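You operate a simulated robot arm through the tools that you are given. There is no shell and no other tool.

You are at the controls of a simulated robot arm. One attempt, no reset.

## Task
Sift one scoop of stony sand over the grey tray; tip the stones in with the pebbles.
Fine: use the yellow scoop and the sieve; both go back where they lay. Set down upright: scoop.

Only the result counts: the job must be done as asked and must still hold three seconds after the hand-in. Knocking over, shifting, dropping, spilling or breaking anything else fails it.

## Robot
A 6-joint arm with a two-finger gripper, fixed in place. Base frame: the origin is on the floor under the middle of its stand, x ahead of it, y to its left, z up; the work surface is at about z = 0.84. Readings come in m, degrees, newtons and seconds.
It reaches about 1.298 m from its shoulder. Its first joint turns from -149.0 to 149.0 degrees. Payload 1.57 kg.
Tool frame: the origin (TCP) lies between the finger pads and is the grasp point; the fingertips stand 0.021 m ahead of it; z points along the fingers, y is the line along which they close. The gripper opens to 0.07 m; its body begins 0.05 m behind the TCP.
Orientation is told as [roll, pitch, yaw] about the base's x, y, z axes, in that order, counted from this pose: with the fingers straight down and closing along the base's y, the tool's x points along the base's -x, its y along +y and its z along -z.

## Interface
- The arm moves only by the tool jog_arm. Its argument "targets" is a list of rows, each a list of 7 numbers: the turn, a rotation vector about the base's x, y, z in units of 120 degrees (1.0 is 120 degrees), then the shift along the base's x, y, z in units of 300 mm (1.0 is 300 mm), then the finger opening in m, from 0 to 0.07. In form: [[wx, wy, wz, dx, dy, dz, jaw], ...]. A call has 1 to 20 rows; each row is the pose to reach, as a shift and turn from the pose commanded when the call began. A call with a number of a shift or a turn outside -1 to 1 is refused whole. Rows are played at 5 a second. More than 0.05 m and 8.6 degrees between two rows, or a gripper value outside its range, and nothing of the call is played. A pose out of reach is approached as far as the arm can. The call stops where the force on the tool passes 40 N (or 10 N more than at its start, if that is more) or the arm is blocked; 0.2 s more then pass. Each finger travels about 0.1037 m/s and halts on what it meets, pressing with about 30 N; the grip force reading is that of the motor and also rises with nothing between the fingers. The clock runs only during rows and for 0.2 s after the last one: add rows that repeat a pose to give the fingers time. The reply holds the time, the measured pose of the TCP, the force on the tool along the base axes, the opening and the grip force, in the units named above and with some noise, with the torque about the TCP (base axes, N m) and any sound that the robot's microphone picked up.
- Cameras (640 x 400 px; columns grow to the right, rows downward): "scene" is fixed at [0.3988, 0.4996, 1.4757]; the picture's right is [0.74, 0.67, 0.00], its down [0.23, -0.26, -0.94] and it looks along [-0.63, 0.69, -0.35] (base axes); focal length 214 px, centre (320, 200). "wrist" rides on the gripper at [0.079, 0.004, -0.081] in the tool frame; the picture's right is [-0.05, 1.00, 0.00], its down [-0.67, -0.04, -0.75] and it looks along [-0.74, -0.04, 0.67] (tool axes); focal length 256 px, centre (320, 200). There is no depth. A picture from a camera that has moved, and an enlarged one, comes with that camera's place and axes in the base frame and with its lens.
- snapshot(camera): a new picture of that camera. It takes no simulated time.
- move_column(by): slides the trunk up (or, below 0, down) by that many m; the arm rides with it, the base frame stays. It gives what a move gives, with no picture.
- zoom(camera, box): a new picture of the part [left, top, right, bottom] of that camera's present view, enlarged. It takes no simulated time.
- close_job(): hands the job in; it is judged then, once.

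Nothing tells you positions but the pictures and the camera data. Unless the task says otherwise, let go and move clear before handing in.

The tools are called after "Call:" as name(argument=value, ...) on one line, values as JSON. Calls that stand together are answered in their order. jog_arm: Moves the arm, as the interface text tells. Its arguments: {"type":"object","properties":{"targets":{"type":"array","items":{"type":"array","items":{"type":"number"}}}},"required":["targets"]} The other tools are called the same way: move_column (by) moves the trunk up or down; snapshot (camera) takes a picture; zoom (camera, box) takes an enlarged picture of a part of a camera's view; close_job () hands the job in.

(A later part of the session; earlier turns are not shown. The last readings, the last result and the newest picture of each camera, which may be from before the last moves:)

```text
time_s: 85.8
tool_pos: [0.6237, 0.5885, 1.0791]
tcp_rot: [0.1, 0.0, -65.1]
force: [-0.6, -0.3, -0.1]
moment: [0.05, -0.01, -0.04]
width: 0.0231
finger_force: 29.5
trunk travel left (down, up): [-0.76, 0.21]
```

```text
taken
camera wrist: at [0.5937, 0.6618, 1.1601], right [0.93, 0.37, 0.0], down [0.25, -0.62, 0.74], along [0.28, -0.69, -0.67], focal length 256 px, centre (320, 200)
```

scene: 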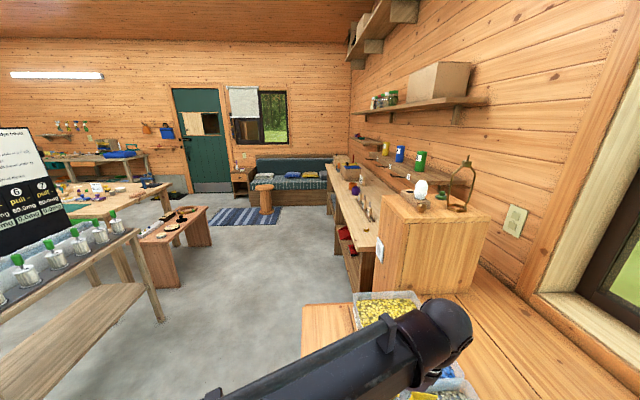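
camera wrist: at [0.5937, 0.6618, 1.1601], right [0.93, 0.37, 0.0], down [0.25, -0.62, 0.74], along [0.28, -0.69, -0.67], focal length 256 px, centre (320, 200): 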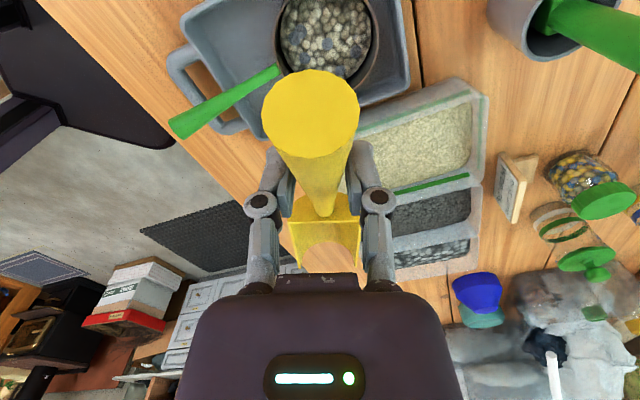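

The sieve now holds the stony sand and the scoop is empty. Carrying the scoop back to its spot.

Call:
jog_arm(targets=[[0, 0, 0.015, -0.125, 0.062, 0, 0.0], [0, 0, 0.03, -0.25, 0.125, 0, 0.0], [0, 0, 0.045, -0.375, 0.187, 0, 0.0], [0, 0, 0.06, -0.5, 0.25, 0, 0.0], [0, 0, 0.075, -0.625, 0.312, 0, 0.0], [0, 0, 0.09, -0.75, 0.375, 0, 0.0], [0, 0, 0.105, -0.875, 0.437, 0, 0.0], [0, 0, 0.12, -1.0, 0.5, 0, 0.0]])

Call:
jog_arm(targets=[[0, 0, 0, -0.132, 0.067, 0, 0.0], [0, 0, 0, -0.265, 0.133, 0, 0.0], [0, 0, 0, -0.397, 0.2, 0, 0.0], [0, 0, 0, -0.53, 0.268, 0, 0.0], [0, 0, 0, -0.53, 0.268, 0, 0.0]])

```text
time_s: 87.6
tool_pos: [0.3191, 0.7334, 1.078]
tcp_rot: [0.0, 0.2, -50.7]
force: [0.7, 0.7, -0.3]
moment: [0.04, 0.03, 0.03]
width: 0.023
finger_force: 29.6
out of reach, approached as far as the arm can: row 5, 6, 7
trunk travel left (down, up): [-0.76, 0.21]
```

```text
time_s: 88.8
tool_pos: [0.1644, 0.8127, 1.0779]
tcp_rot: [0.0, 0.1, -50.6]
force: [-0.1, -0.3, -0.6]
moment: [0.02, 0.05, -0.02]
width: 0.0231
finger_force: 30.3
out of reach, approached as far as the arm can: row 1, 2, 3, 4, 5
trunk travel left (down, up): [-0.76, 0.21]
```

Call:
jog_arm(targets=[[0, 0, 0, 0.001, 0.021, 0, 0.0], [0, 0, 0, 0.001, 0.021, 0, 0.0]])

Call:
snapshot(camera="wrist")

Call:
zoom(camera="scene", box=[280, 270, 440, 400])

```text
time_s: 89.4
tool_pos: [0.1654, 0.8203, 1.0787]
tcp_rot: [-0.1, 0.2, -50.6]
force: [0.2, 0.7, -0.7]
moment: [0.06, 0.03, 0.03]
width: 0.0232
finger_force: 29.9
trunk travel left (down, up): [-0.76, 0.21]
```

```text
taken
camera wrist: at [0.1174, 0.8849, 1.1604], right [0.81, 0.59, 0.0], down [0.4, -0.54, 0.74], along [0.44, -0.6, -0.67], focal length 256 px, centre (320, 200)
```

wrist: 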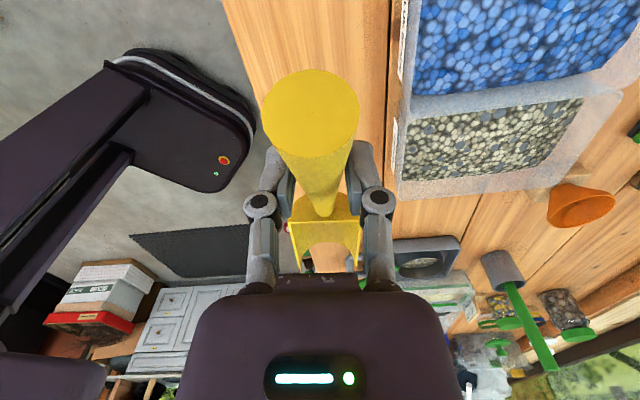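

```text
3.08 times, centred on (360, 335) of scene
camera zoom: at [0.3988, 0.4996, 1.4757], right [0.74, 0.67, 0.0], down [0.23, -0.26, -0.94], along [-0.63, 0.69, -0.35], focal length 660 px, centre (197, -215)
```

zoom: 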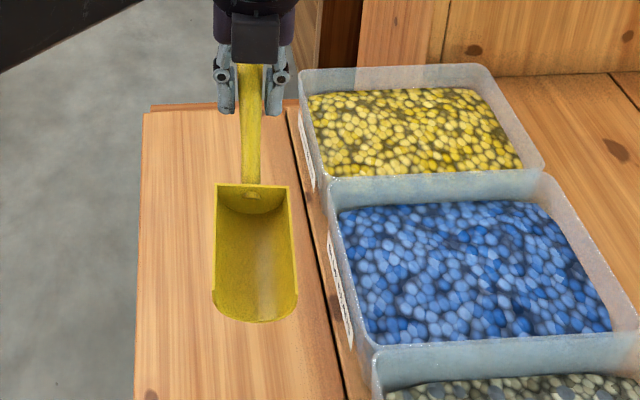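

Call:
move_column(by=-0.172)

Call:
snapshot(camera="wrist")

Call:
zoom(camera="scene", box=[300, 320, 370, 400])

```text
time_s: 91.3
tool_pos: [0.1647, 0.8214, 0.9058]
tcp_rot: [0.0, 0.2, -50.7]
force: [-0.2, -0.9, -1.3]
moment: [0.02, 0.04, -0.03]
width: 0.0229
finger_force: 29.8
trunk travel left (down, up): [-0.588, 0.382]
```

```text
taken
camera wrist: at [0.1175, 0.8848, 0.9885], right [0.81, 0.59, 0.0], down [0.4, -0.54, 0.74], along [0.44, -0.6, -0.67], focal length 256 px, centre (320, 200)
```

wrist: 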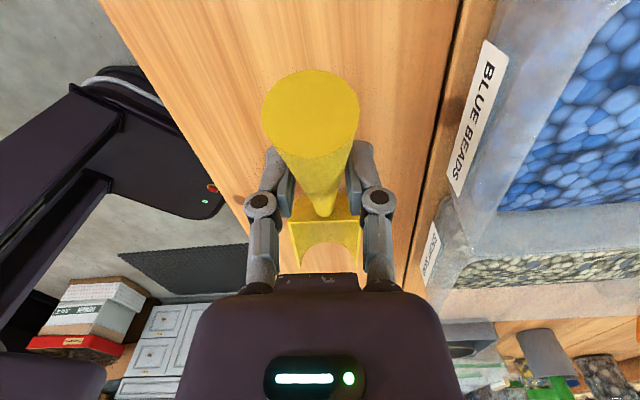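

```text
5.00 times, centred on (335, 360) of scene
camera zoom: at [0.3988, 0.4996, 1.4757], right [0.74, 0.67, 0.0], down [0.23, -0.26, -0.94], along [-0.63, 0.69, -0.35], focal length 1072 px, centre (245, -600)
```

zoom: 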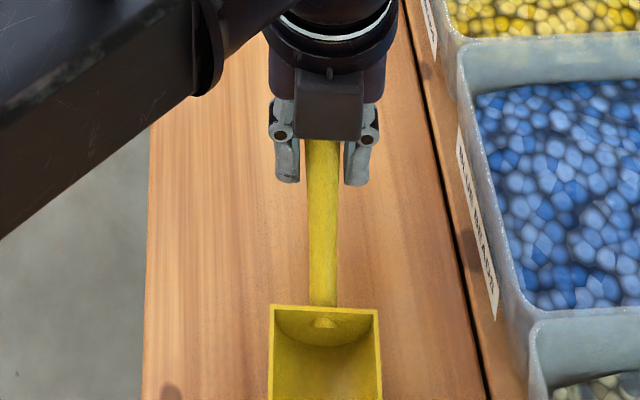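

The scoop is a few mm to the right of its original spot in the scene image, so I'll nudge it and then lower to contact.

Call:
jog_arm(targets=[[0, 0, 0, -0.006, -0.009, 0, 0.0], [0, 0, 0, -0.006, -0.009, 0, 0.0]])

Call:
move_column(by=-0.011)

Call:
zoom(camera="scene", box=[300, 320, 370, 400])

```text
time_s: 91.9
tool_pos: [0.1639, 0.8179, 0.9058]
tcp_rot: [0.0, 0.3, -50.5]
force: [-0.1, -0.4, -0.6]
moment: [0.06, 0.04, 0.02]
width: 0.0231
finger_force: 29.7
trunk travel left (down, up): [-0.588, 0.382]
```

```text
time_s: 92.5
tool_pos: [0.1624, 0.8185, 0.8942]
tcp_rot: [0.1, 0.2, -50.6]
force: [-0.6, 0.1, -0.3]
moment: [0.06, 0.0, -0.01]
width: 0.0232
finger_force: 30.5
trunk travel left (down, up): [-0.577, 0.393]
```

```text
5.00 times, centred on (335, 360) of scene
camera zoom: at [0.3988, 0.4996, 1.4757], right [0.74, 0.67, 0.0], down [0.23, -0.26, -0.94], along [-0.63, 0.69, -0.35], focal length 1072 px, centre (245, -600)
```

zoom: 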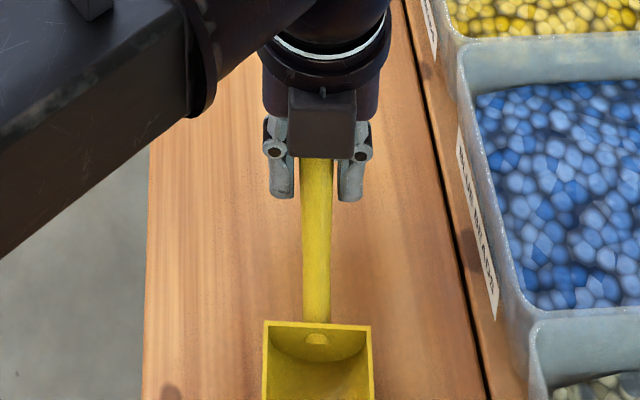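

That matches the original picture almost exactly. Lowering the last millimetres to contact.

Call:
move_column(by=-0.002)

Call:
move_column(by=-0.001)

```text
time_s: 93.0
tool_pos: [0.1623, 0.8183, 0.894]
tcp_rot: [0.0, 0.1, -50.6]
force: [-1.5, 1.8, 6.7]
moment: [-0.36, -0.35, 0.01]
width: 0.0232
finger_force: 30.3
trunk travel left (down, up): [-0.575, 0.395]
```

```text
time_s: 93.5
tool_pos: [0.1629, 0.8187, 0.8925]
tcp_rot: [0.1, 0.1, -50.7]
force: [-2.6, 6.2, 14.2]
moment: [-0.43, -0.44, 0.09]
width: 0.0231
finger_force: 29.7
trunk travel left (down, up): [-0.574, 0.396]
```

Call:
move_column(by=0.001)

Call:
jog_arm(targets=[[0, 0, 0, 0, 0, 0, 0.026], [0, 0, 0, 0, 0, 0, 0.034], [0, 0, 0, 0, 0, 0, 0.046], [0, 0, 0, 0, 0, 0, 0.046]])

Call:
zoom(camera="scene", box=[300, 320, 370, 400])

Call:
snapshot(camera="wrist")

```text
time_s: 94.0
tool_pos: [0.1638, 0.818, 0.8931]
tcp_rot: [0.0, 0.1, -50.6]
force: [-0.3, -0.1, -1.1]
moment: [0.06, 0.03, -0.05]
width: 0.023
finger_force: 30.3
trunk travel left (down, up): [-0.575, 0.395]
```

```text
time_s: 95.0
tool_pos: [0.1639, 0.8182, 0.893]
tcp_rot: [0.0, 0.2, -50.6]
force: [-0.2, 0.7, -0.4]
moment: [0.01, -0.01, 0.01]
width: 0.0459
finger_force: 0.1
trunk travel left (down, up): [-0.575, 0.395]
```

```text
5.00 times, centred on (335, 360) of scene
camera zoom: at [0.3988, 0.4996, 1.4757], right [0.74, 0.67, 0.0], down [0.23, -0.26, -0.94], along [-0.63, 0.69, -0.35], focal length 1072 px, centre (245, -600)
```

zoom: 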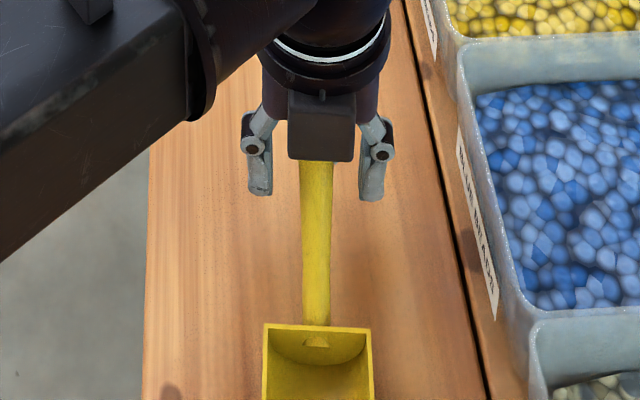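

```text
taken
camera wrist: at [0.1157, 0.8821, 0.9754], right [0.81, 0.59, 0.0], down [0.4, -0.54, 0.74], along [0.44, -0.6, -0.67], focal length 256 px, centre (320, 200)
```

wrist: 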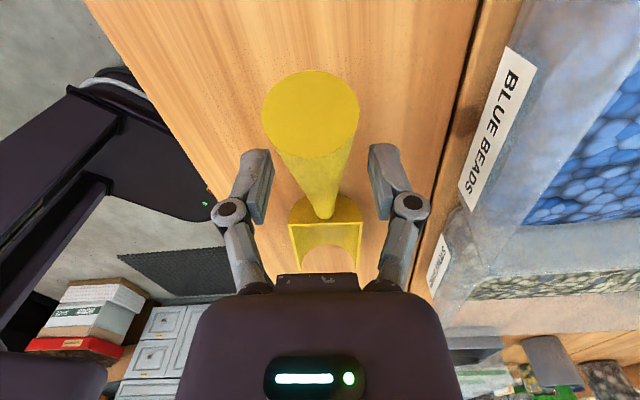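

The scoop is back upright in its place within ~2 mm. Raising clear and heading for the sieve handle.

Call:
move_column(by=0.17)

Call:
zoom(camera="scene", box=[300, 320, 370, 400])

Call:
jog_arm(targets=[[0, 0, 0.066, 0.083, -0.063, 0, 0.046], [0, 0, 0.132, 0.167, -0.125, 0, 0.046], [0, 0, 0.198, 0.25, -0.188, 0, 0.046], [0, 0, 0.264, 0.333, -0.25, 0, 0.046], [0, 0, 0.33, 0.417, -0.313, 0, 0.046], [0, 0, 0.396, 0.5, -0.375, 0, 0.046], [0, 0, 0.4617, 0.583, -0.438, 0, 0.046], [0, 0, 0.5277, 0.667, -0.5, 0, 0.046], [0, 0, 0.5937, 0.75, -0.563, 0, 0.046], [0, 0, 0.6597, 0.833, -0.625, 0, 0.046], [0, 0, 0.7257, 0.917, -0.688, 0, 0.046], [0, 0, 0.7917, 1.0, -0.75, 0, 0.046]])

```text
time_s: 97.0
tool_pos: [0.1647, 0.8184, 1.0629]
tcp_rot: [0.0, 0.2, -50.6]
force: [-0.1, -0.7, 0.3]
moment: [-0.01, -0.01, -0.01]
width: 0.0457
finger_force: 0.0
trunk travel left (down, up): [-0.745, 0.225]
```

```text
5.00 times, centred on (335, 360) of scene
camera zoom: at [0.3988, 0.4996, 1.4757], right [0.74, 0.67, 0.0], down [0.23, -0.26, -0.94], along [-0.63, 0.69, -0.35], focal length 1072 px, centre (245, -600)
```

zoom: 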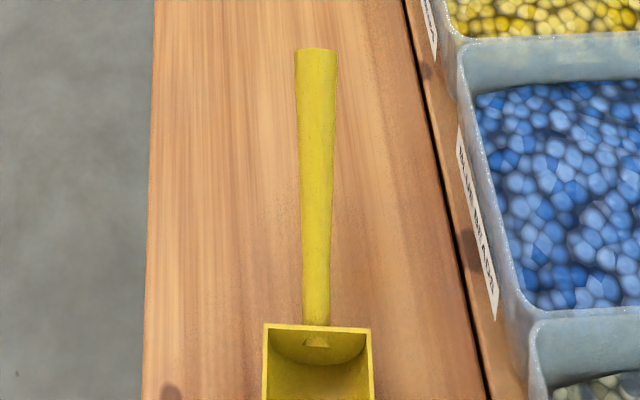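

```text
time_s: 99.6
tool_pos: [0.4629, 0.5929, 1.0638]
tcp_rot: [0.0, 0.2, 44.5]
force: [-0.1, -0.1, 0.1]
moment: [0.03, -0.02, -0.02]
width: 0.0461
finger_force: 0.1
trunk travel left (down, up): [-0.745, 0.225]
```

Call:
jog_arm(targets=[[0, 0, 0, 0.117, -0.083, 0, 0.046], [0, 0, -0.001, 0.233, -0.167, 0, 0.046], [0, 0, -0.001, 0.35, -0.25, 0, 0.046], [0, 0, -0.001, 0.35, -0.25, 0, 0.046]])

Call:
snapshot(camera="wrist")

Call:
zoom(camera="wrist", box=[220, 0, 420, 190])

```text
time_s: 100.6
tool_pos: [0.5687, 0.5182, 1.0629]
tcp_rot: [0.0, 0.2, 44.4]
force: [-0.3, -0.2, 0.6]
moment: [-0.03, -0.01, 0.0]
width: 0.0461
finger_force: 0.1
trunk travel left (down, up): [-0.745, 0.225]
```

```text
taken
camera wrist: at [0.5096, 0.4661, 1.1456], right [-0.66, 0.75, 0.0], down [0.5, 0.44, 0.74], along [0.56, 0.49, -0.67], focal length 256 px, centre (320, 200)
```

wrist: 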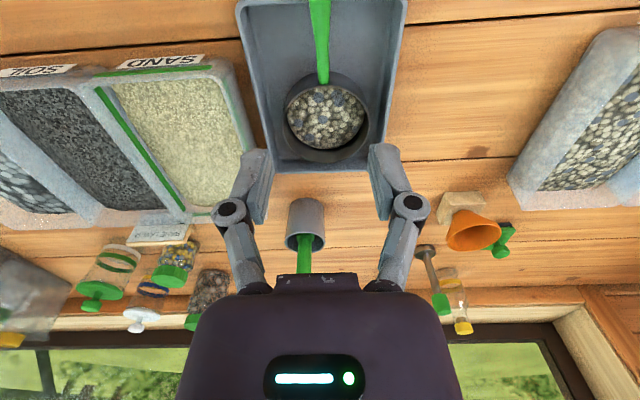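

```text
2.11 times, centred on (320, 95) of wrist
camera zoom: at [0.5096, 0.4661, 1.1456], right [-0.66, 0.75, 0.0], down [0.5, 0.44, 0.74], along [0.56, 0.49, -0.67], focal length 539 px, centre (320, 421)
```

zoom: 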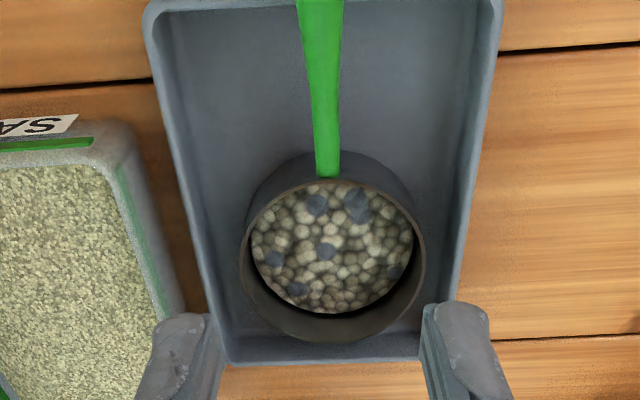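

The sieve holds the stony sand, nothing spilled. Lowering onto the handle at the same grasp as before.

Call:
jog_arm(targets=[[0, 0, 0, 0, 0, 0, 0.04], [0, 0, 0, 0, 0, 0, 0.04]])

Call:
move_column(by=-0.12)

Call:
snapshot(camera="wrist")

```text
time_s: 101.2
tool_pos: [0.5714, 0.5184, 1.0651]
tcp_rot: [0.0, 0.2, 44.3]
force: [0.3, 0.7, -0.2]
moment: [0.0, 0.03, 0.0]
width: 0.0399
finger_force: 0.0
trunk travel left (down, up): [-0.745, 0.225]
```

```text
time_s: 102.7
tool_pos: [0.5702, 0.5181, 0.9435]
tcp_rot: [0.0, 0.1, 44.3]
force: [0.6, -0.4, 0.4]
moment: [0.0, 0.0, 0.0]
width: 0.0398
finger_force: 0.1
trunk travel left (down, up): [-0.625, 0.345]
```

```text
taken
camera wrist: at [0.5095, 0.4663, 1.0256], right [-0.66, 0.75, 0.0], down [0.5, 0.44, 0.74], along [0.56, 0.49, -0.67], focal length 256 px, centre (320, 200)
```

wrist: 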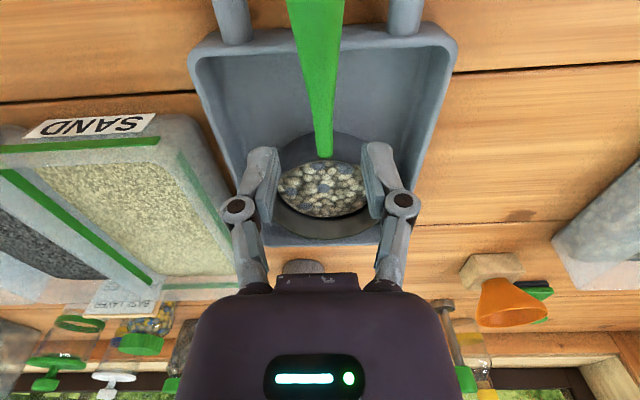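

Call:
jog_arm(targets=[[0, 0, 0, -0.005, 0.003, 0, 0.04], [0, 0, 0, -0.005, 0.003, 0, 0.04]])

Call:
move_column(by=-0.056)

Call:
jog_arm(targets=[[0, 0, 0, 0, 0, 0, 0.025], [0, 0, 0, 0, 0, 0, 0.01], [0, 0, 0, 0, 0, 0, 0.0], [0, 0, 0, 0, 0, 0, 0.0]])

Call:
snapshot(camera="wrist")

```text
time_s: 103.3
tool_pos: [0.5685, 0.5201, 0.9441]
tcp_rot: [-0.1, 0.2, 44.3]
force: [0.2, -0.4, 0.4]
moment: [0.01, 0.0, -0.01]
width: 0.0399
finger_force: 0.1
trunk travel left (down, up): [-0.625, 0.345]
```

```text
time_s: 104.2
tool_pos: [0.5688, 0.5194, 0.8873]
tcp_rot: [0.1, 0.2, 44.3]
force: [0.4, 0.2, 0.5]
moment: [0.03, -0.03, 0.02]
width: 0.04
finger_force: 0.1
trunk travel left (down, up): [-0.569, 0.401]
```

```text
time_s: 105.2
tool_pos: [0.5675, 0.5196, 0.8884]
tcp_rot: [0.0, 0.2, 44.3]
force: [0.8, 0.4, 2.0]
moment: [0.01, -0.03, -0.01]
width: 0.0213
finger_force: 29.9
trunk travel left (down, up): [-0.569, 0.401]
```

```text
taken
camera wrist: at [0.5081, 0.4675, 0.9696], right [-0.66, 0.75, 0.0], down [0.5, 0.44, 0.74], along [0.56, 0.49, -0.67], focal length 256 px, centre (320, 200)
```

wrist: 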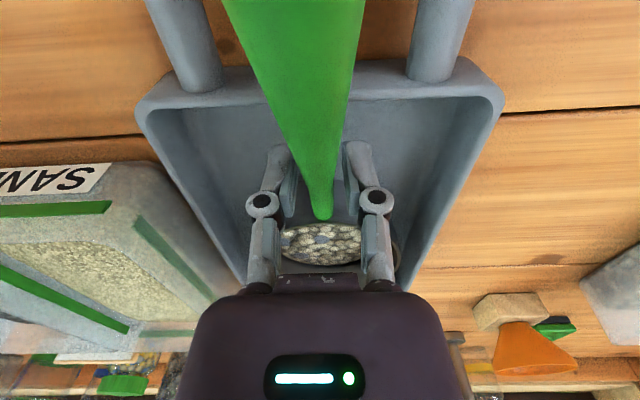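

Gripped again at 21 mm. I'll lift it about 2 cm (still inside the tray outline) and see whether sand falls, then shake along the tray.

Call:
move_column(by=0.02)

Call:
jog_arm(targets=[[0, 0, 0, -0.012, -0.012, 0, 0.0], [0, 0, 0, -0.03, -0.03, 0, 0.0], [0, 0, 0, -0.05, -0.049, 0, 0.0], [0, 0, 0, -0.03, -0.03, 0, 0.0], [0, 0, 0, -0.005, -0.005, 0, 0.0], [0, 0, 0, -0.03, -0.03, 0, 0.0], [0, 0, 0, -0.05, -0.049, 0, 0.0], [0, 0, 0, -0.03, -0.03, 0, 0.0], [0, 0, 0, -0.005, -0.005, 0, 0.0], [0, 0, 0, -0.03, -0.03, 0, 0.0]])

Call:
snapshot(camera="wrist")

Call:
zoom(camera="wrist", box=[200, 100, 440, 290])

```text
time_s: 105.9
tool_pos: [0.5685, 0.5197, 0.9069]
tcp_rot: [0.0, 0.2, 44.3]
force: [0.6, 0.6, -1.6]
moment: [-0.04, 0.09, -0.01]
width: 0.0212
finger_force: 30.6
trunk travel left (down, up): [-0.589, 0.381]
```

```text
time_s: 108.1
tool_pos: [0.558, 0.5095, 0.9073]
tcp_rot: [0.0, 0.2, 44.3]
force: [-0.2, -0.1, -1.8]
moment: [-0.1, 0.12, -0.01]
width: 0.0213
finger_force: 29.5
trunk travel left (down, up): [-0.589, 0.381]
```

```text
taken
camera wrist: at [0.4986, 0.4576, 0.9895], right [-0.66, 0.75, 0.0], down [0.5, 0.44, 0.74], along [0.56, 0.49, -0.67], focal length 256 px, centre (320, 200)
```

wrist: 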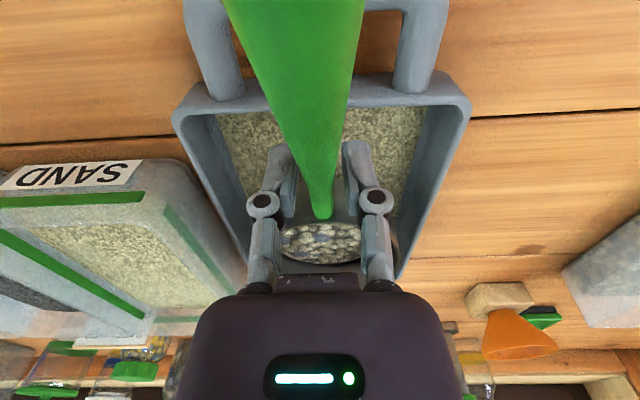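

```text
2.11 times, centred on (320, 195) of wrist
camera zoom: at [0.4986, 0.4576, 0.9895], right [-0.66, 0.75, 0.0], down [0.5, 0.44, 0.74], along [0.56, 0.49, -0.67], focal length 539 px, centre (320, 210)
```

zoom: 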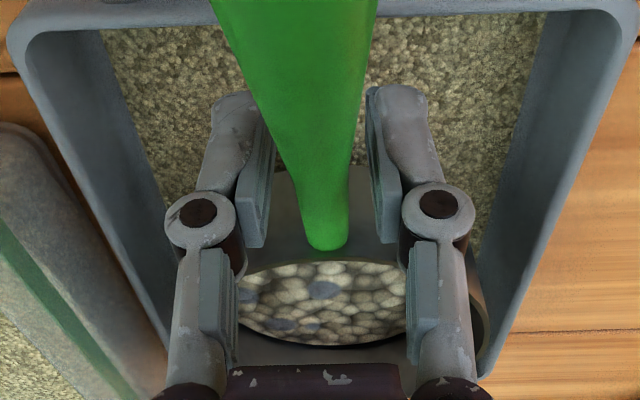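

Sand is now visible in the tray. Continuing to shake along the tray's length.

Call:
jog_arm(targets=[[0, 0, 0, 0.022, 0.022, 0, 0.0], [0, 0, 0, -0.022, -0.022, 0, 0.0], [0, 0, 0, 0.022, 0.022, 0, 0.0], [0, 0, 0, -0.022, -0.022, 0, 0.0], [0, 0, 0, 0.022, 0.022, 0, 0.0], [0, 0, 0, -0.022, -0.022, 0, 0.0], [0, 0, 0, 0.022, 0.022, 0, 0.0], [0, 0, 0, -0.022, -0.022, 0, 0.0], [0, 0, 0, 0.022, 0.022, 0, 0.0], [0, 0, 0, -0.022, -0.022, 0, 0.0], [0, 0, 0, 0.022, 0.022, 0, 0.0], [0, 0, 0, -0.022, -0.022, 0, 0.0], [0, 0, 0, 0.022, 0.022, 0, 0.0], [0, 0, 0, -0.022, -0.022, 0, 0.0], [0, 0, 0, 0.022, 0.022, 0, 0.0], [0, 0, 0, -0.022, -0.022, 0, 0.0], [0, 0, 0, 0.022, 0.022, 0, 0.0], [0, 0, 0, 0, 0, 0, 0.0]])

Call:
zoom(camera="wrist", box=[200, 100, 440, 290])

```text
time_s: 111.9
tool_pos: [0.5589, 0.511, 0.9058]
tcp_rot: [0.0, 0.1, 44.3]
force: [-0.1, -0.3, -1.3]
moment: [-0.05, 0.1, 0.02]
width: 0.0107
finger_force: 30.0
trunk travel left (down, up): [-0.589, 0.381]
```

```text
2.11 times, centred on (320, 195) of wrist
camera zoom: at [0.4989, 0.4588, 0.9893], right [-0.66, 0.75, 0.0], down [0.5, 0.44, 0.74], along [0.56, 0.49, -0.67], focal length 539 px, centre (320, 210)
```

zoom: 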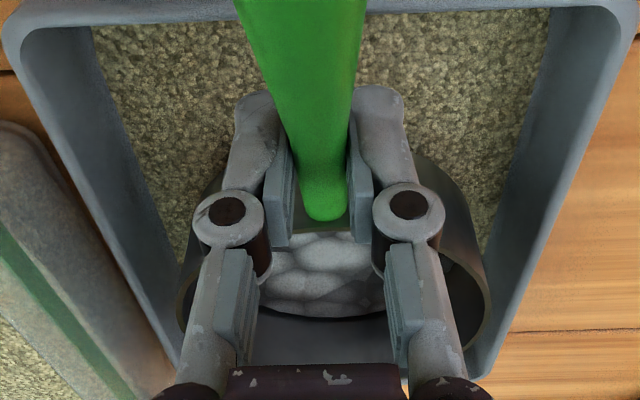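

The grip slipped toward the thin end of the handle during shaking (width now 10.7 mm). I'll stop and look carefully before doing anything else.

Call:
snapshot(camera="wrist")

Call:
snapshot(camera="scene")

```text
taken
camera wrist: at [0.4989, 0.4588, 0.9893], right [-0.66, 0.75, 0.0], down [0.5, 0.44, 0.74], along [0.56, 0.49, -0.67], focal length 256 px, centre (320, 200)
```

wrist: 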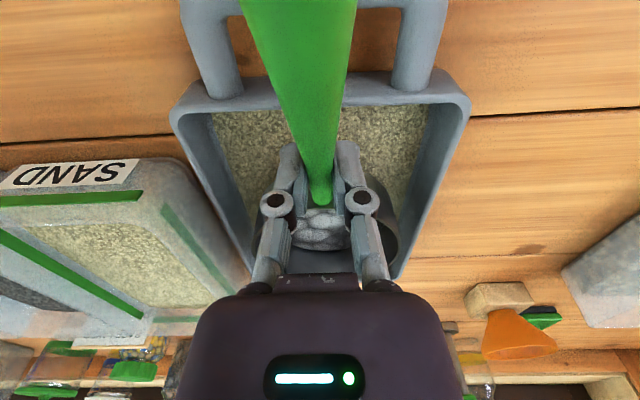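

```text
taken
```

scene: 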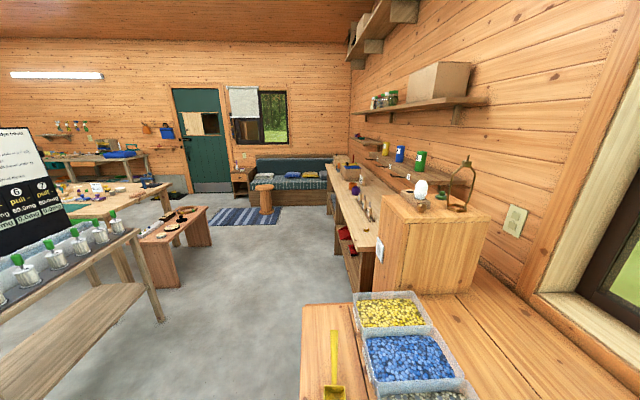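

Call:
zoom(camera="wrist", box=[240, 130, 420, 290])

```text
2.50 times, centred on (330, 210) of wrist
camera zoom: at [0.4989, 0.4588, 0.9893], right [-0.66, 0.75, 0.0], down [0.5, 0.44, 0.74], along [0.56, 0.49, -0.67], focal length 640 px, centre (295, 175)
```

zoom: 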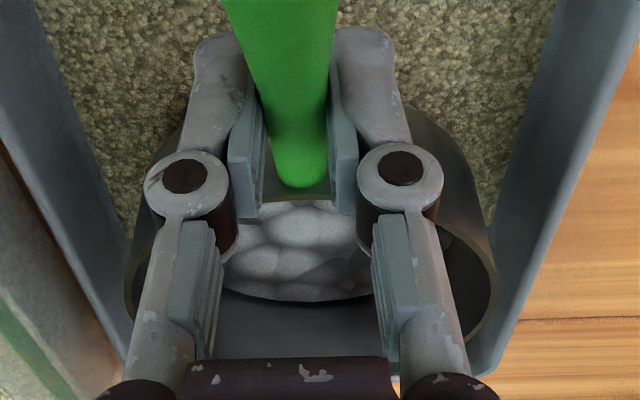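

The sieve slid ~16 mm along the handle toward the gripper but is still held level, and its load now looks like plain stones. I'll shake a little more gently and sideways (across the jaws, so it cannot slide along the handle) and compare.

Call:
jog_arm(targets=[[0, 0, 0, -0.006, 0.006, 0, 0.0], [0, 0, 0, 0.006, -0.006, 0, 0.0], [0, 0, 0, -0.012, 0.012, 0, 0.0], [0, 0, 0, 0.012, -0.012, 0, 0.0], [0, 0, 0, -0.012, 0.012, 0, 0.0], [0, 0, 0, 0.012, -0.012, 0, 0.0], [0, 0, 0, -0.012, 0.012, 0, 0.0], [0, 0, 0, 0.012, -0.012, 0, 0.0], [0, 0, 0, -0.012, 0.012, 0, 0.0], [0, 0, 0, 0.012, -0.012, 0, 0.0], [0, 0, 0, -0.012, 0.012, 0, 0.0], [0, 0, 0, 0.012, -0.012, 0, 0.0], [0, 0, 0, -0.006, 0.006, 0, 0.0], [0, 0, 0, 0.0, 0.0, 0, 0.0]])

Call:
zoom(camera="wrist", box=[240, 130, 420, 290])

```text
time_s: 114.9
tool_pos: [0.5601, 0.5119, 0.9077]
tcp_rot: [-0.1, 0.2, 44.4]
force: [0.8, -0.1, -1.4]
moment: [-0.09, 0.11, -0.02]
width: 0.0107
finger_force: 29.9
trunk travel left (down, up): [-0.589, 0.381]
```

```text
2.50 times, centred on (330, 210) of wrist
camera zoom: at [0.4994, 0.4593, 0.9894], right [-0.66, 0.75, 0.0], down [0.5, 0.44, 0.74], along [0.56, 0.49, -0.67], focal length 640 px, centre (295, 175)
```

zoom: 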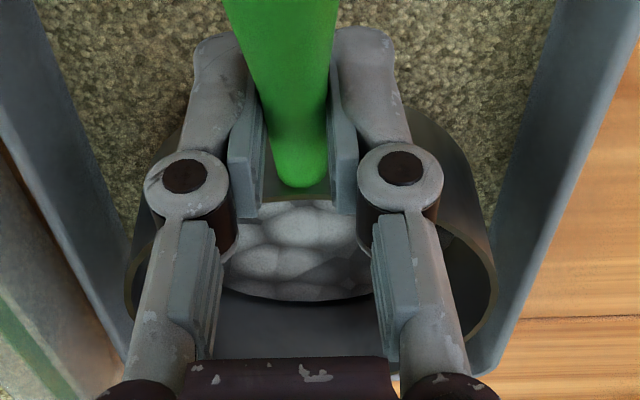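

Unchanged: only stones are left in the sieve, and the sand lies in the tray. I'll lift the sieve and carry it gently toward the pebble bin.

Call:
move_column(by=0.13)

Call:
zoom(camera="wrist", box=[160, 0, 480, 290])

```text
time_s: 116.5
tool_pos: [0.5603, 0.5111, 1.0368]
tcp_rot: [0.1, 0.1, 44.4]
force: [0.0, -0.7, -2.3]
moment: [-0.08, 0.1, 0.01]
width: 0.0107
finger_force: 29.6
trunk travel left (down, up): [-0.719, 0.251]
```

```text
1.38 times, centred on (320, 145) of wrist
camera zoom: at [0.4995, 0.4592, 1.1193], right [-0.66, 0.75, 0.0], down [0.5, 0.44, 0.74], along [0.56, 0.49, -0.67], focal length 353 px, centre (320, 276)
```

zoom: 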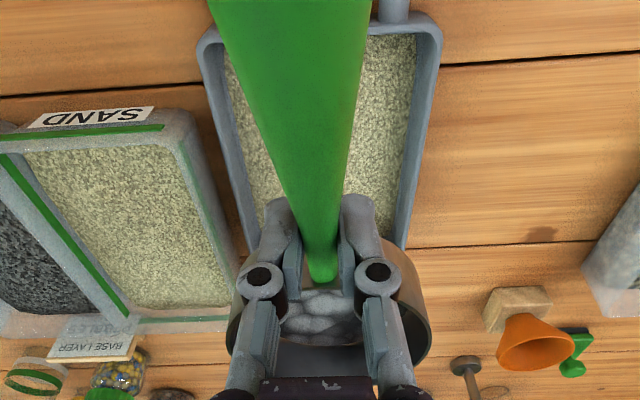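

Call:
jog_arm(targets=[[0, 0, 0, 0.06, -0.045, 0, 0.0], [0, 0, 0, 0.135, -0.105, 0, 0.0], [0, 0, 0, 0.22, -0.17, 0, 0.0], [0, 0, 0, 0.305, -0.237, 0, 0.0], [0, 0, 0, 0.39, -0.305, 0, 0.0], [0, 0, 0, 0.475, -0.372, 0, 0.0], [0, 0, 0, 0.56, -0.44, 0, 0.0], [0, 0, 0, 0.63, -0.495, 0, 0.0], [0, 0, 0, 0.667, -0.523, 0, 0.0], [0, 0, 0, 0.667, -0.523, 0, 0.0]])

Call:
snapshot(camera="wrist")

```text
time_s: 118.7
tool_pos: [0.761, 0.3545, 1.0374]
tcp_rot: [0.0, 0.2, 44.3]
force: [-0.6, 0.2, -1.6]
moment: [-0.11, 0.09, -0.03]
width: 0.0106
finger_force: 29.3
trunk travel left (down, up): [-0.719, 0.251]
```

```text
taken
camera wrist: at [0.7006, 0.3017, 1.1194], right [-0.66, 0.75, 0.0], down [0.5, 0.44, 0.74], along [0.56, 0.49, -0.67], focal length 256 px, centre (320, 200)
```

wrist: 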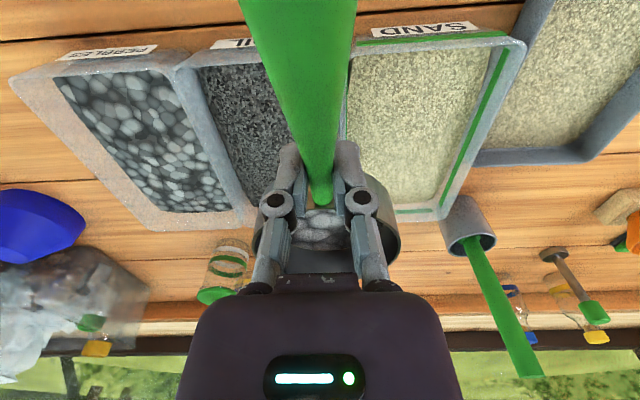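

Pebble bin found: u∈[0.395, 0.535], n∈[0.776, 0.983], centre ≈ (0.951, 0.293), rim ≈ 0.913. Moving the sieve over it.

Call:
jog_arm(targets=[[0, 0, 0, 0.05, -0.04, 0, 0.0], [0, 0, 0, 0.12, -0.095, 0, 0.0], [0, 0, 0, 0.2, -0.157, 0, 0.0], [0, 0, 0, 0.28, -0.22, 0, 0.0], [0, 0, 0, 0.36, -0.283, 0, 0.0], [0, 0, 0, 0.44, -0.346, 0, 0.0], [0, 0, 0, 0.49, -0.385, 0, 0.0], [0, 0, 0, 0.508, -0.399, 0, 0.0], [0, 0, 0, 0.508, -0.399, 0, 0.0]])

Call:
snapshot(camera="wrist")

```text
time_s: 120.7
tool_pos: [0.9131, 0.2362, 1.037]
tcp_rot: [0.0, 0.2, 44.3]
force: [0.5, -0.1, -1.6]
moment: [-0.06, 0.11, -0.02]
width: 0.0107
finger_force: 30.4
trunk travel left (down, up): [-0.719, 0.251]
```

```text
taken
camera wrist: at [0.8523, 0.1838, 1.1193], right [-0.66, 0.75, 0.0], down [0.5, 0.44, 0.74], along [0.56, 0.49, -0.67], focal length 256 px, centre (320, 200)
```

wrist: 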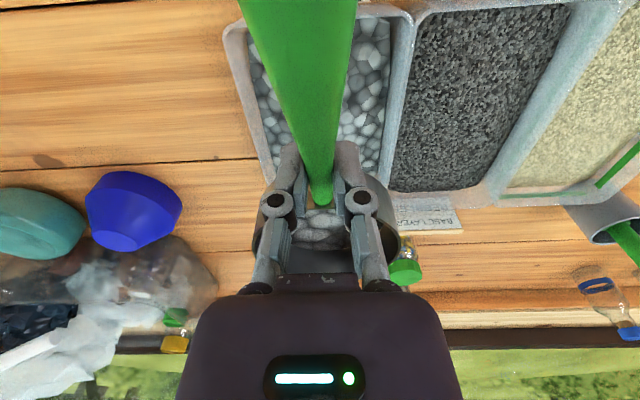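

Centred over the pebbles. I'll start rolling the sieve gradually (fingers toward the far end of the bench) to 21° and check the wrist follows.

Call:
jog_arm(targets=[[0, 0, 0, 0.014, -0.014, 0, 0.0], [0, 0, 0, 0.028, -0.028, 0, 0.0], [-0.0209, -0.0204, 0, 0.028, -0.028, 0.0012, 0.0], [-0.0417, -0.0407, 0, 0.028, -0.028, 0.0046, 0.0], [-0.0626, -0.0611, 0, 0.028, -0.028, 0.0104, 0.0], [-0.0835, -0.0815, 0, 0.028, -0.028, 0.0185, 0.0], [-0.1044, -0.1018, 0, 0.028, -0.028, 0.029, 0.0], [-0.1252, -0.1222, 0, 0.028, -0.028, 0.0414, 0.0]])

Call:
snapshot(camera="wrist")

```text
time_s: 122.5
tool_pos: [0.9199, 0.2271, 1.0498]
tcp_rot: [-21.1, 0.2, 44.2]
force: [0.5, 0.8, -1.7]
moment: [-0.05, 0.11, 0.02]
width: 0.0108
finger_force: 29.2
trunk travel left (down, up): [-0.719, 0.251]
```

```text
taken
camera wrist: at [0.8399, 0.1952, 1.1249], right [-0.61, 0.7, -0.36], down [0.32, 0.63, 0.71], along [0.72, 0.32, -0.61], focal length 256 px, centre (320, 200)
```

wrist: 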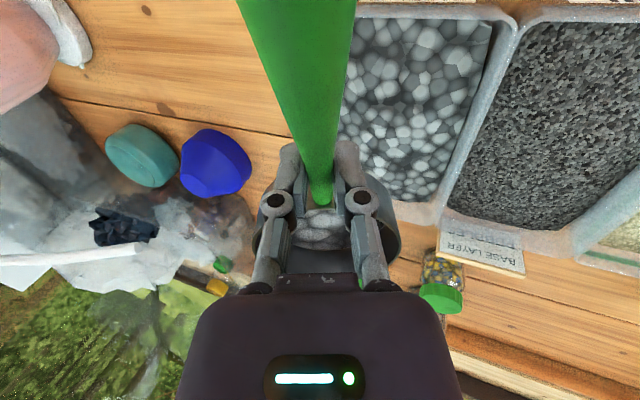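

The roll follows cleanly. Lowering closer to the bin, then continuing the roll.

Call:
move_column(by=-0.065)

Call:
jog_arm(targets=[[-0.0209, -0.0204, 0, 0, 0, 0.0145, 0.0], [-0.0417, -0.0407, 0, 0, 0, 0.031, 0.0], [-0.0626, -0.0611, 0, 0, 0, 0.0505, 0.0], [-0.0835, -0.0815, 0, 0, 0, 0.0715, 0.0]])

Call:
snapshot(camera="wrist")

```text
time_s: 123.5
tool_pos: [0.92, 0.2271, 0.9854]
tcp_rot: [-20.9, 0.1, 44.2]
force: [0.0, -0.6, -0.8]
moment: [-0.09, 0.09, 0.01]
width: 0.0107
finger_force: 29.8
trunk travel left (down, up): [-0.654, 0.316]
```

```text
time_s: 124.5
tool_pos: [0.921, 0.2266, 1.006]
tcp_rot: [-35.2, -0.1, 44.2]
force: [0.3, 0.4, -1.4]
moment: [-0.04, 0.15, 0.0]
width: 0.0109
finger_force: 29.7
trunk travel left (down, up): [-0.654, 0.316]
```

```text
taken
camera wrist: at [0.8287, 0.2067, 1.0709], right [-0.53, 0.62, -0.57], down [0.2, 0.75, 0.63], along [0.82, 0.22, -0.52], focal length 256 px, centre (320, 200)
```

wrist: 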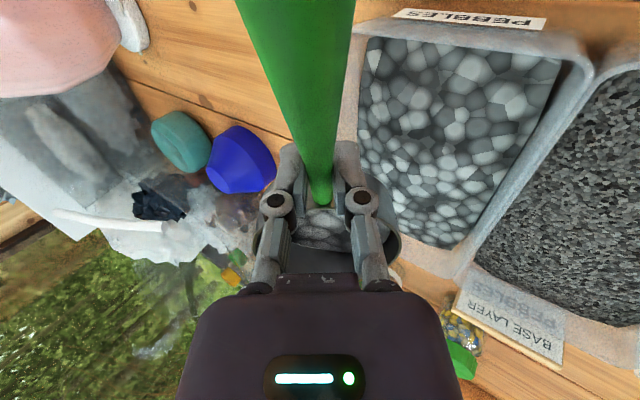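

Call:
jog_arm(targets=[[-0.0209, -0.0204, 0, 0, 0, 0.022, 0.0], [-0.0417, -0.0407, 0, 0, 0, 0.047, 0.0], [-0.0596, -0.0582, 0, 0, 0, 0.07, 0.0]])

Call:
move_column(by=-0.025)

Call:
zoom(camera="wrist", box=[200, 100, 440, 290])

```text
time_s: 125.3
tool_pos: [0.9204, 0.2253, 1.0263]
tcp_rot: [-45.2, 0.0, 44.2]
force: [0.4, 1.1, -0.9]
moment: [-0.07, 0.12, 0.03]
width: 0.0106
finger_force: 30.6
trunk travel left (down, up): [-0.654, 0.316]
```

```text
time_s: 126.0
tool_pos: [0.9216, 0.2255, 1.0026]
tcp_rot: [-45.1, 0.1, 44.1]
force: [-0.5, 0.6, -1.1]
moment: [-0.05, 0.15, 0.01]
width: 0.0107
finger_force: 30.0
trunk travel left (down, up): [-0.629, 0.341]
```

```text
2.11 times, centred on (320, 195) of wrist
camera zoom: at [0.8208, 0.2138, 1.0571], right [-0.45, 0.54, -0.71], down [0.13, 0.83, 0.55], along [0.88, 0.16, -0.44], focal length 539 px, centre (320, 210)
```

zoom: 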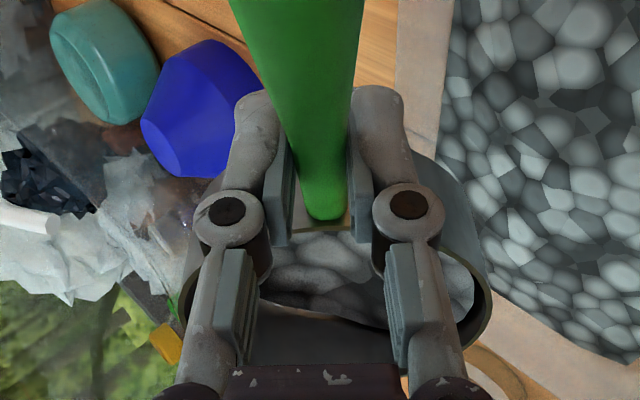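

The stones have shifted to the low side. Rolling on to 60°.

Call:
jog_arm(targets=[[-0.0298, -0.0291, 0, 0, 0, 0.04, 0.0], [-0.0596, -0.0582, 0, 0, 0, 0.083, 0.0], [-0.0895, -0.0873, 0, 0, 0, 0.129, 0.0]])

Call:
zoom(camera="wrist", box=[200, 100, 440, 290])

```text
time_s: 126.8
tool_pos: [0.9199, 0.2269, 1.0396]
tcp_rot: [-60.0, 0.2, 44.0]
force: [-0.2, 0.6, -1.3]
moment: [-0.05, 0.15, 0.03]
width: 0.0107
finger_force: 30.5
trunk travel left (down, up): [-0.629, 0.341]
```

```text
2.11 times, centred on (320, 195) of wrist
camera zoom: at [0.8122, 0.2234, 1.0782], right [-0.31, 0.39, -0.87], down [0.04, 0.92, 0.4], along [0.95, 0.09, -0.3], focal length 539 px, centre (320, 210)
```

zoom: 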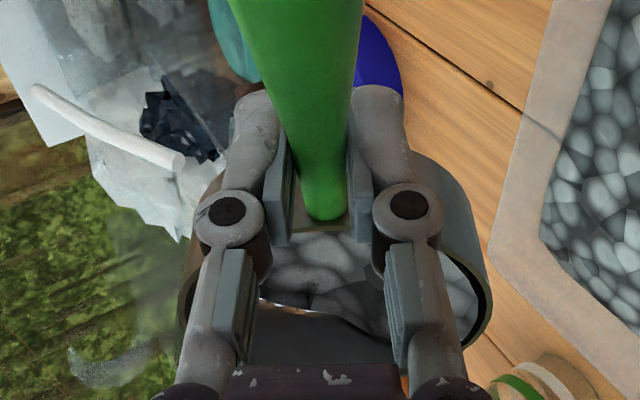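

Call:
move_column(by=-0.04)

Call:
jog_arm(targets=[[-0.0298, -0.0291, 0, 0, 0, 0.048, 0.0], [-0.0596, -0.0582, 0, 0, 0, 0.098, 0.0], [-0.0895, -0.0873, 0, 0, 0, 0.15, 0.0]])

Call:
zoom(camera="wrist", box=[200, 100, 440, 290])

Call:
snapshot(camera="wrist")

```text
time_s: 127.7
tool_pos: [0.9207, 0.2252, 1.0003]
tcp_rot: [-60.1, 0.2, 44.2]
force: [-0.6, -0.4, -0.8]
moment: [-0.08, 0.12, 0.01]
width: 0.0109
finger_force: 30.4
trunk travel left (down, up): [-0.589, 0.381]
```

```text
time_s: 128.5
tool_pos: [0.9203, 0.2272, 1.0455]
tcp_rot: [-75.0, 0.0, 44.1]
force: [-0.4, -0.2, -2.3]
moment: [-0.08, 0.16, 0.02]
width: 0.0106
finger_force: 29.7
trunk travel left (down, up): [-0.589, 0.381]
```

```text
2.11 times, centred on (320, 195) of wrist
camera zoom: at [0.8069, 0.229, 1.063], right [-0.14, 0.22, -0.97], down [-0.02, 0.97, 0.23], along [0.99, 0.05, -0.13], focal length 539 px, centre (320, 210)
```

zoom: 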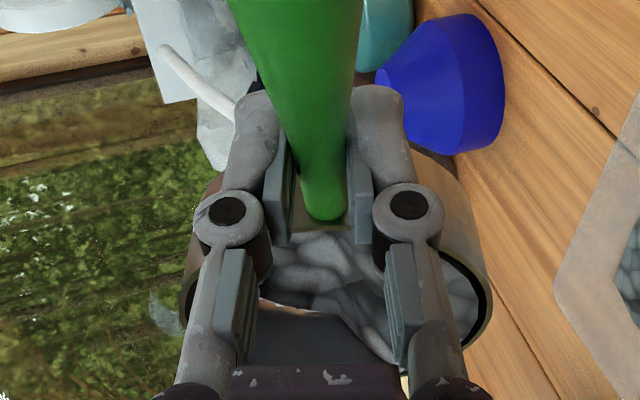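

```text
taken
camera wrist: at [0.8069, 0.229, 1.063], right [-0.14, 0.22, -0.97], down [-0.02, 0.97, 0.23], along [0.99, 0.05, -0.13], focal length 256 px, centre (320, 200)
```

wrist: 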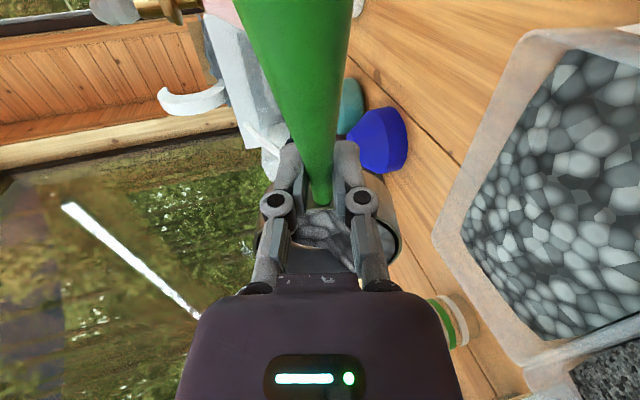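

Stones still sit against the rim wall at 75°. Lowering a bit and rolling to 90°.

Call:
move_column(by=-0.045)

Call:
jog_arm(targets=[[-0.0298, -0.0291, 0, 0, 0, 0.053, 0.0], [-0.0596, -0.0582, 0, 0, 0, 0.107, 0.0], [-0.0895, -0.0873, 0, 0, 0, 0.161, 0.0], [-0.0895, -0.0873, 0, 0, 0, 0.161, 0.0]])

Call:
snapshot(camera="wrist")

Call:
zoom(camera="wrist", box=[200, 100, 440, 290])

```text
time_s: 129.3
tool_pos: [0.9197, 0.2268, 0.9998]
tcp_rot: [-75.2, 0.0, 44.1]
force: [0.5, -0.5, -1.3]
moment: [-0.05, 0.13, 0.0]
width: 0.0107
finger_force: 30.1
trunk travel left (down, up): [-0.544, 0.426]
```

```text
time_s: 130.3
tool_pos: [0.9198, 0.2271, 1.0493]
tcp_rot: [-90.2, 0.1, 44.1]
force: [0.4, -0.6, -2.8]
moment: [-0.07, 0.15, -0.04]
width: 0.0108
finger_force: 29.8
trunk travel left (down, up): [-0.544, 0.426]
```

```text
taken
camera wrist: at [0.8061, 0.2303, 1.0451], right [0.04, 0.04, -1.0], down [-0.04, 1.0, 0.03], along [1.0, 0.04, 0.04], focal length 256 px, centre (320, 200)
```

wrist: 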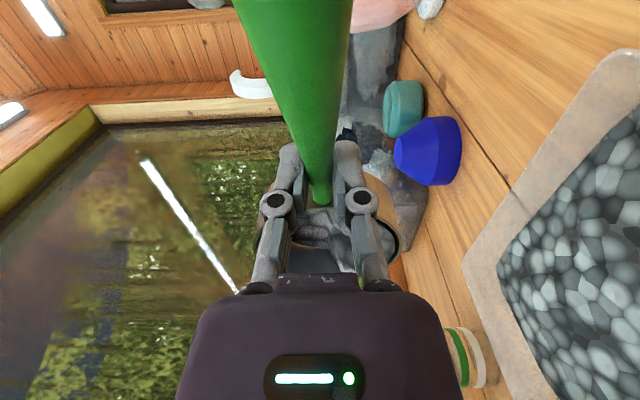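

```text
2.11 times, centred on (320, 195) of wrist
camera zoom: at [0.8061, 0.2303, 1.0451], right [0.04, 0.04, -1.0], down [-0.04, 1.0, 0.03], along [1.0, 0.04, 0.04], focal length 539 px, centre (320, 210)
```

zoom: 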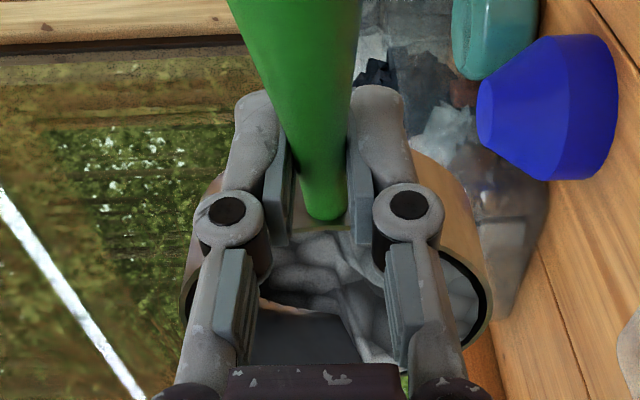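

Even at 90° the stones rest on the sieve's side wall, so I need to go past it. I'll shift slightly so the rim edge stays over the bin centre and roll on in steps.

Call:
jog_arm(targets=[[0, 0, 0, -0.035, 0.035, 0, 0.0], [0, 0, 0, -0.07, 0.07, 0, 0.0], [0, 0, 0, -0.07, 0.07, 0, 0.0], [-0.0298, -0.0291, 0, -0.07, 0.07, 0.054, 0.0], [-0.0596, -0.0582, 0, -0.07, 0.07, 0.108, 0.0], [-0.0596, -0.0582, 0, -0.07, 0.07, 0.108, 0.0]])

Call:
zoom(camera="wrist", box=[200, 100, 440, 290])

Call:
snapshot(camera="wrist")

```text
time_s: 131.7
tool_pos: [0.9, 0.2481, 1.0807]
tcp_rot: [-100.1, 0.1, 44.1]
force: [0.4, 0.2, -1.4]
moment: [-0.1, 0.15, 0.0]
width: 0.0106
finger_force: 30.2
trunk travel left (down, up): [-0.544, 0.426]
```

```text
2.11 times, centred on (320, 195) of wrist
camera zoom: at [0.7867, 0.2494, 1.0632], right [0.16, -0.09, -0.98], down [-0.04, 0.99, -0.1], along [0.99, 0.05, 0.16], focal length 539 px, centre (320, 210)
```

zoom: 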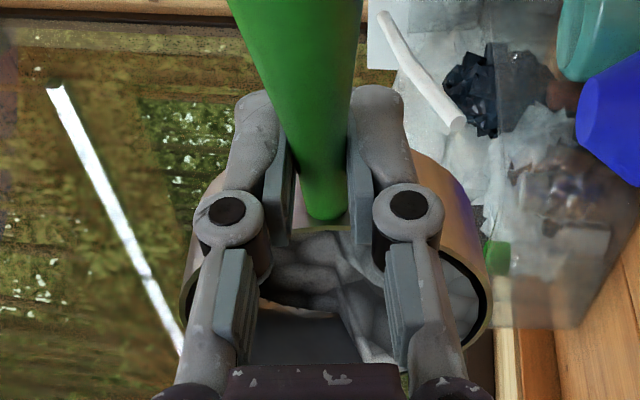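

```text
taken
camera wrist: at [0.7867, 0.2494, 1.0632], right [0.16, -0.09, -0.98], down [-0.04, 0.99, -0.1], along [0.99, 0.05, 0.16], focal length 256 px, centre (320, 200)
```

wrist: 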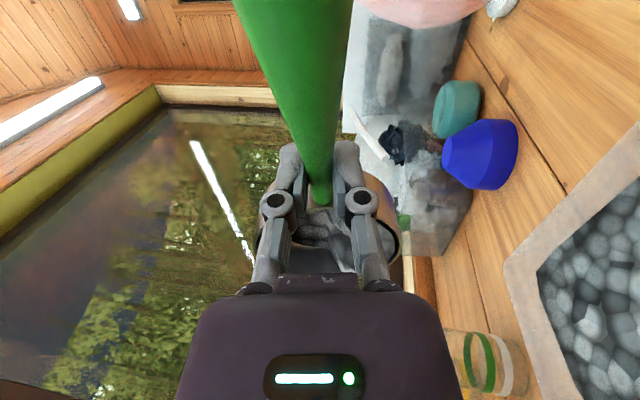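

Call:
jog_arm(targets=[[-0.0298, -0.0291, 0, 0, 0, 0.053, 0.0], [-0.0596, -0.0582, 0, 0, 0, 0.105, 0.0], [-0.0596, -0.0582, 0, 0, 0, 0.105, 0.0], [-0.0596, -0.0582, 0, 0, 0, 0.105, 0.0]])

Call:
snapshot(camera="wrist")

Call:
zoom(camera="wrist", box=[200, 100, 440, 290])

```text
time_s: 132.7
tool_pos: [0.8994, 0.2475, 1.1121]
tcp_rot: [-110.0, -0.1, 44.0]
force: [-0.5, -0.3, -2.0]
moment: [-0.03, 0.14, 0.0]
width: 0.0105
finger_force: 30.0
trunk travel left (down, up): [-0.544, 0.426]
```

```text
taken
camera wrist: at [0.7898, 0.2458, 1.081], right [0.28, -0.21, -0.94], down [-0.02, 0.97, -0.22], along [0.96, 0.08, 0.27], focal length 256 px, centre (320, 200)
```

wrist: 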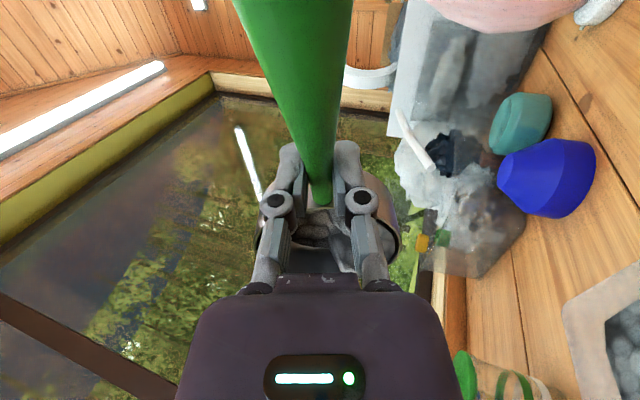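

```text
2.11 times, centred on (320, 195) of wrist
camera zoom: at [0.7898, 0.2458, 1.081], right [0.28, -0.21, -0.94], down [-0.02, 0.97, -0.22], along [0.96, 0.08, 0.27], focal length 539 px, centre (320, 210)
```

zoom: 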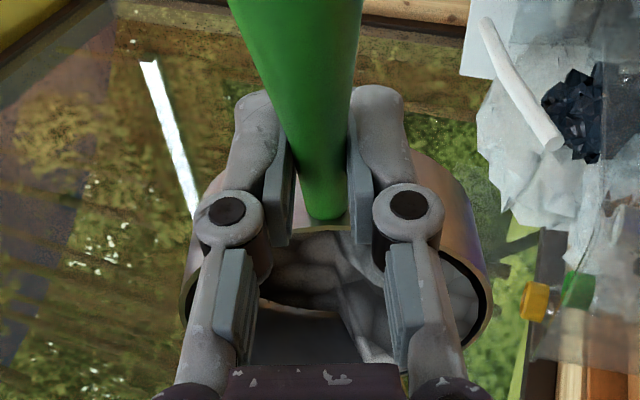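

Call:
jog_arm(targets=[[-0.0298, -0.0291, 0, -0.018, 0.018, 0.05, 0.0], [-0.0596, -0.0582, 0, -0.036, 0.036, 0.098, 0.0], [-0.0596, -0.0582, 0, -0.036, 0.036, 0.098, 0.0], [-0.0596, -0.0582, 0, -0.036, 0.036, 0.098, 0.0]])

Call:
zoom(camera="wrist", box=[200, 100, 440, 290])

```text
time_s: 133.7
tool_pos: [0.8887, 0.258, 1.1417]
tcp_rot: [-120.1, -0.1, 44.0]
force: [0.1, 0.0, -1.5]
moment: [-0.01, 0.12, -0.02]
width: 0.0104
finger_force: 29.9
trunk travel left (down, up): [-0.544, 0.426]
```

```text
2.11 times, centred on (320, 195) of wrist
camera zoom: at [0.7832, 0.2519, 1.0979], right [0.39, -0.32, -0.86], down [0.02, 0.94, -0.34], along [0.92, 0.12, 0.37], focal length 539 px, centre (320, 210)
```

zoom: 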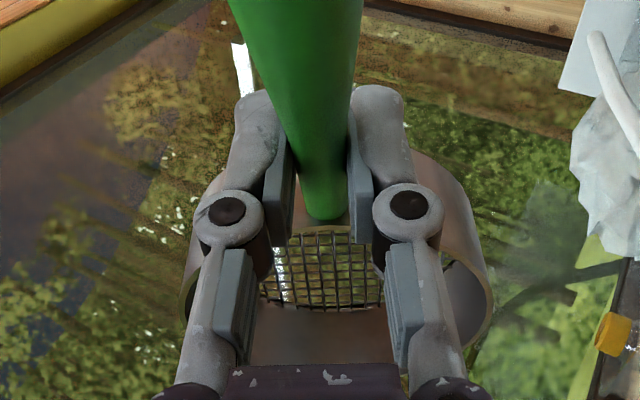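

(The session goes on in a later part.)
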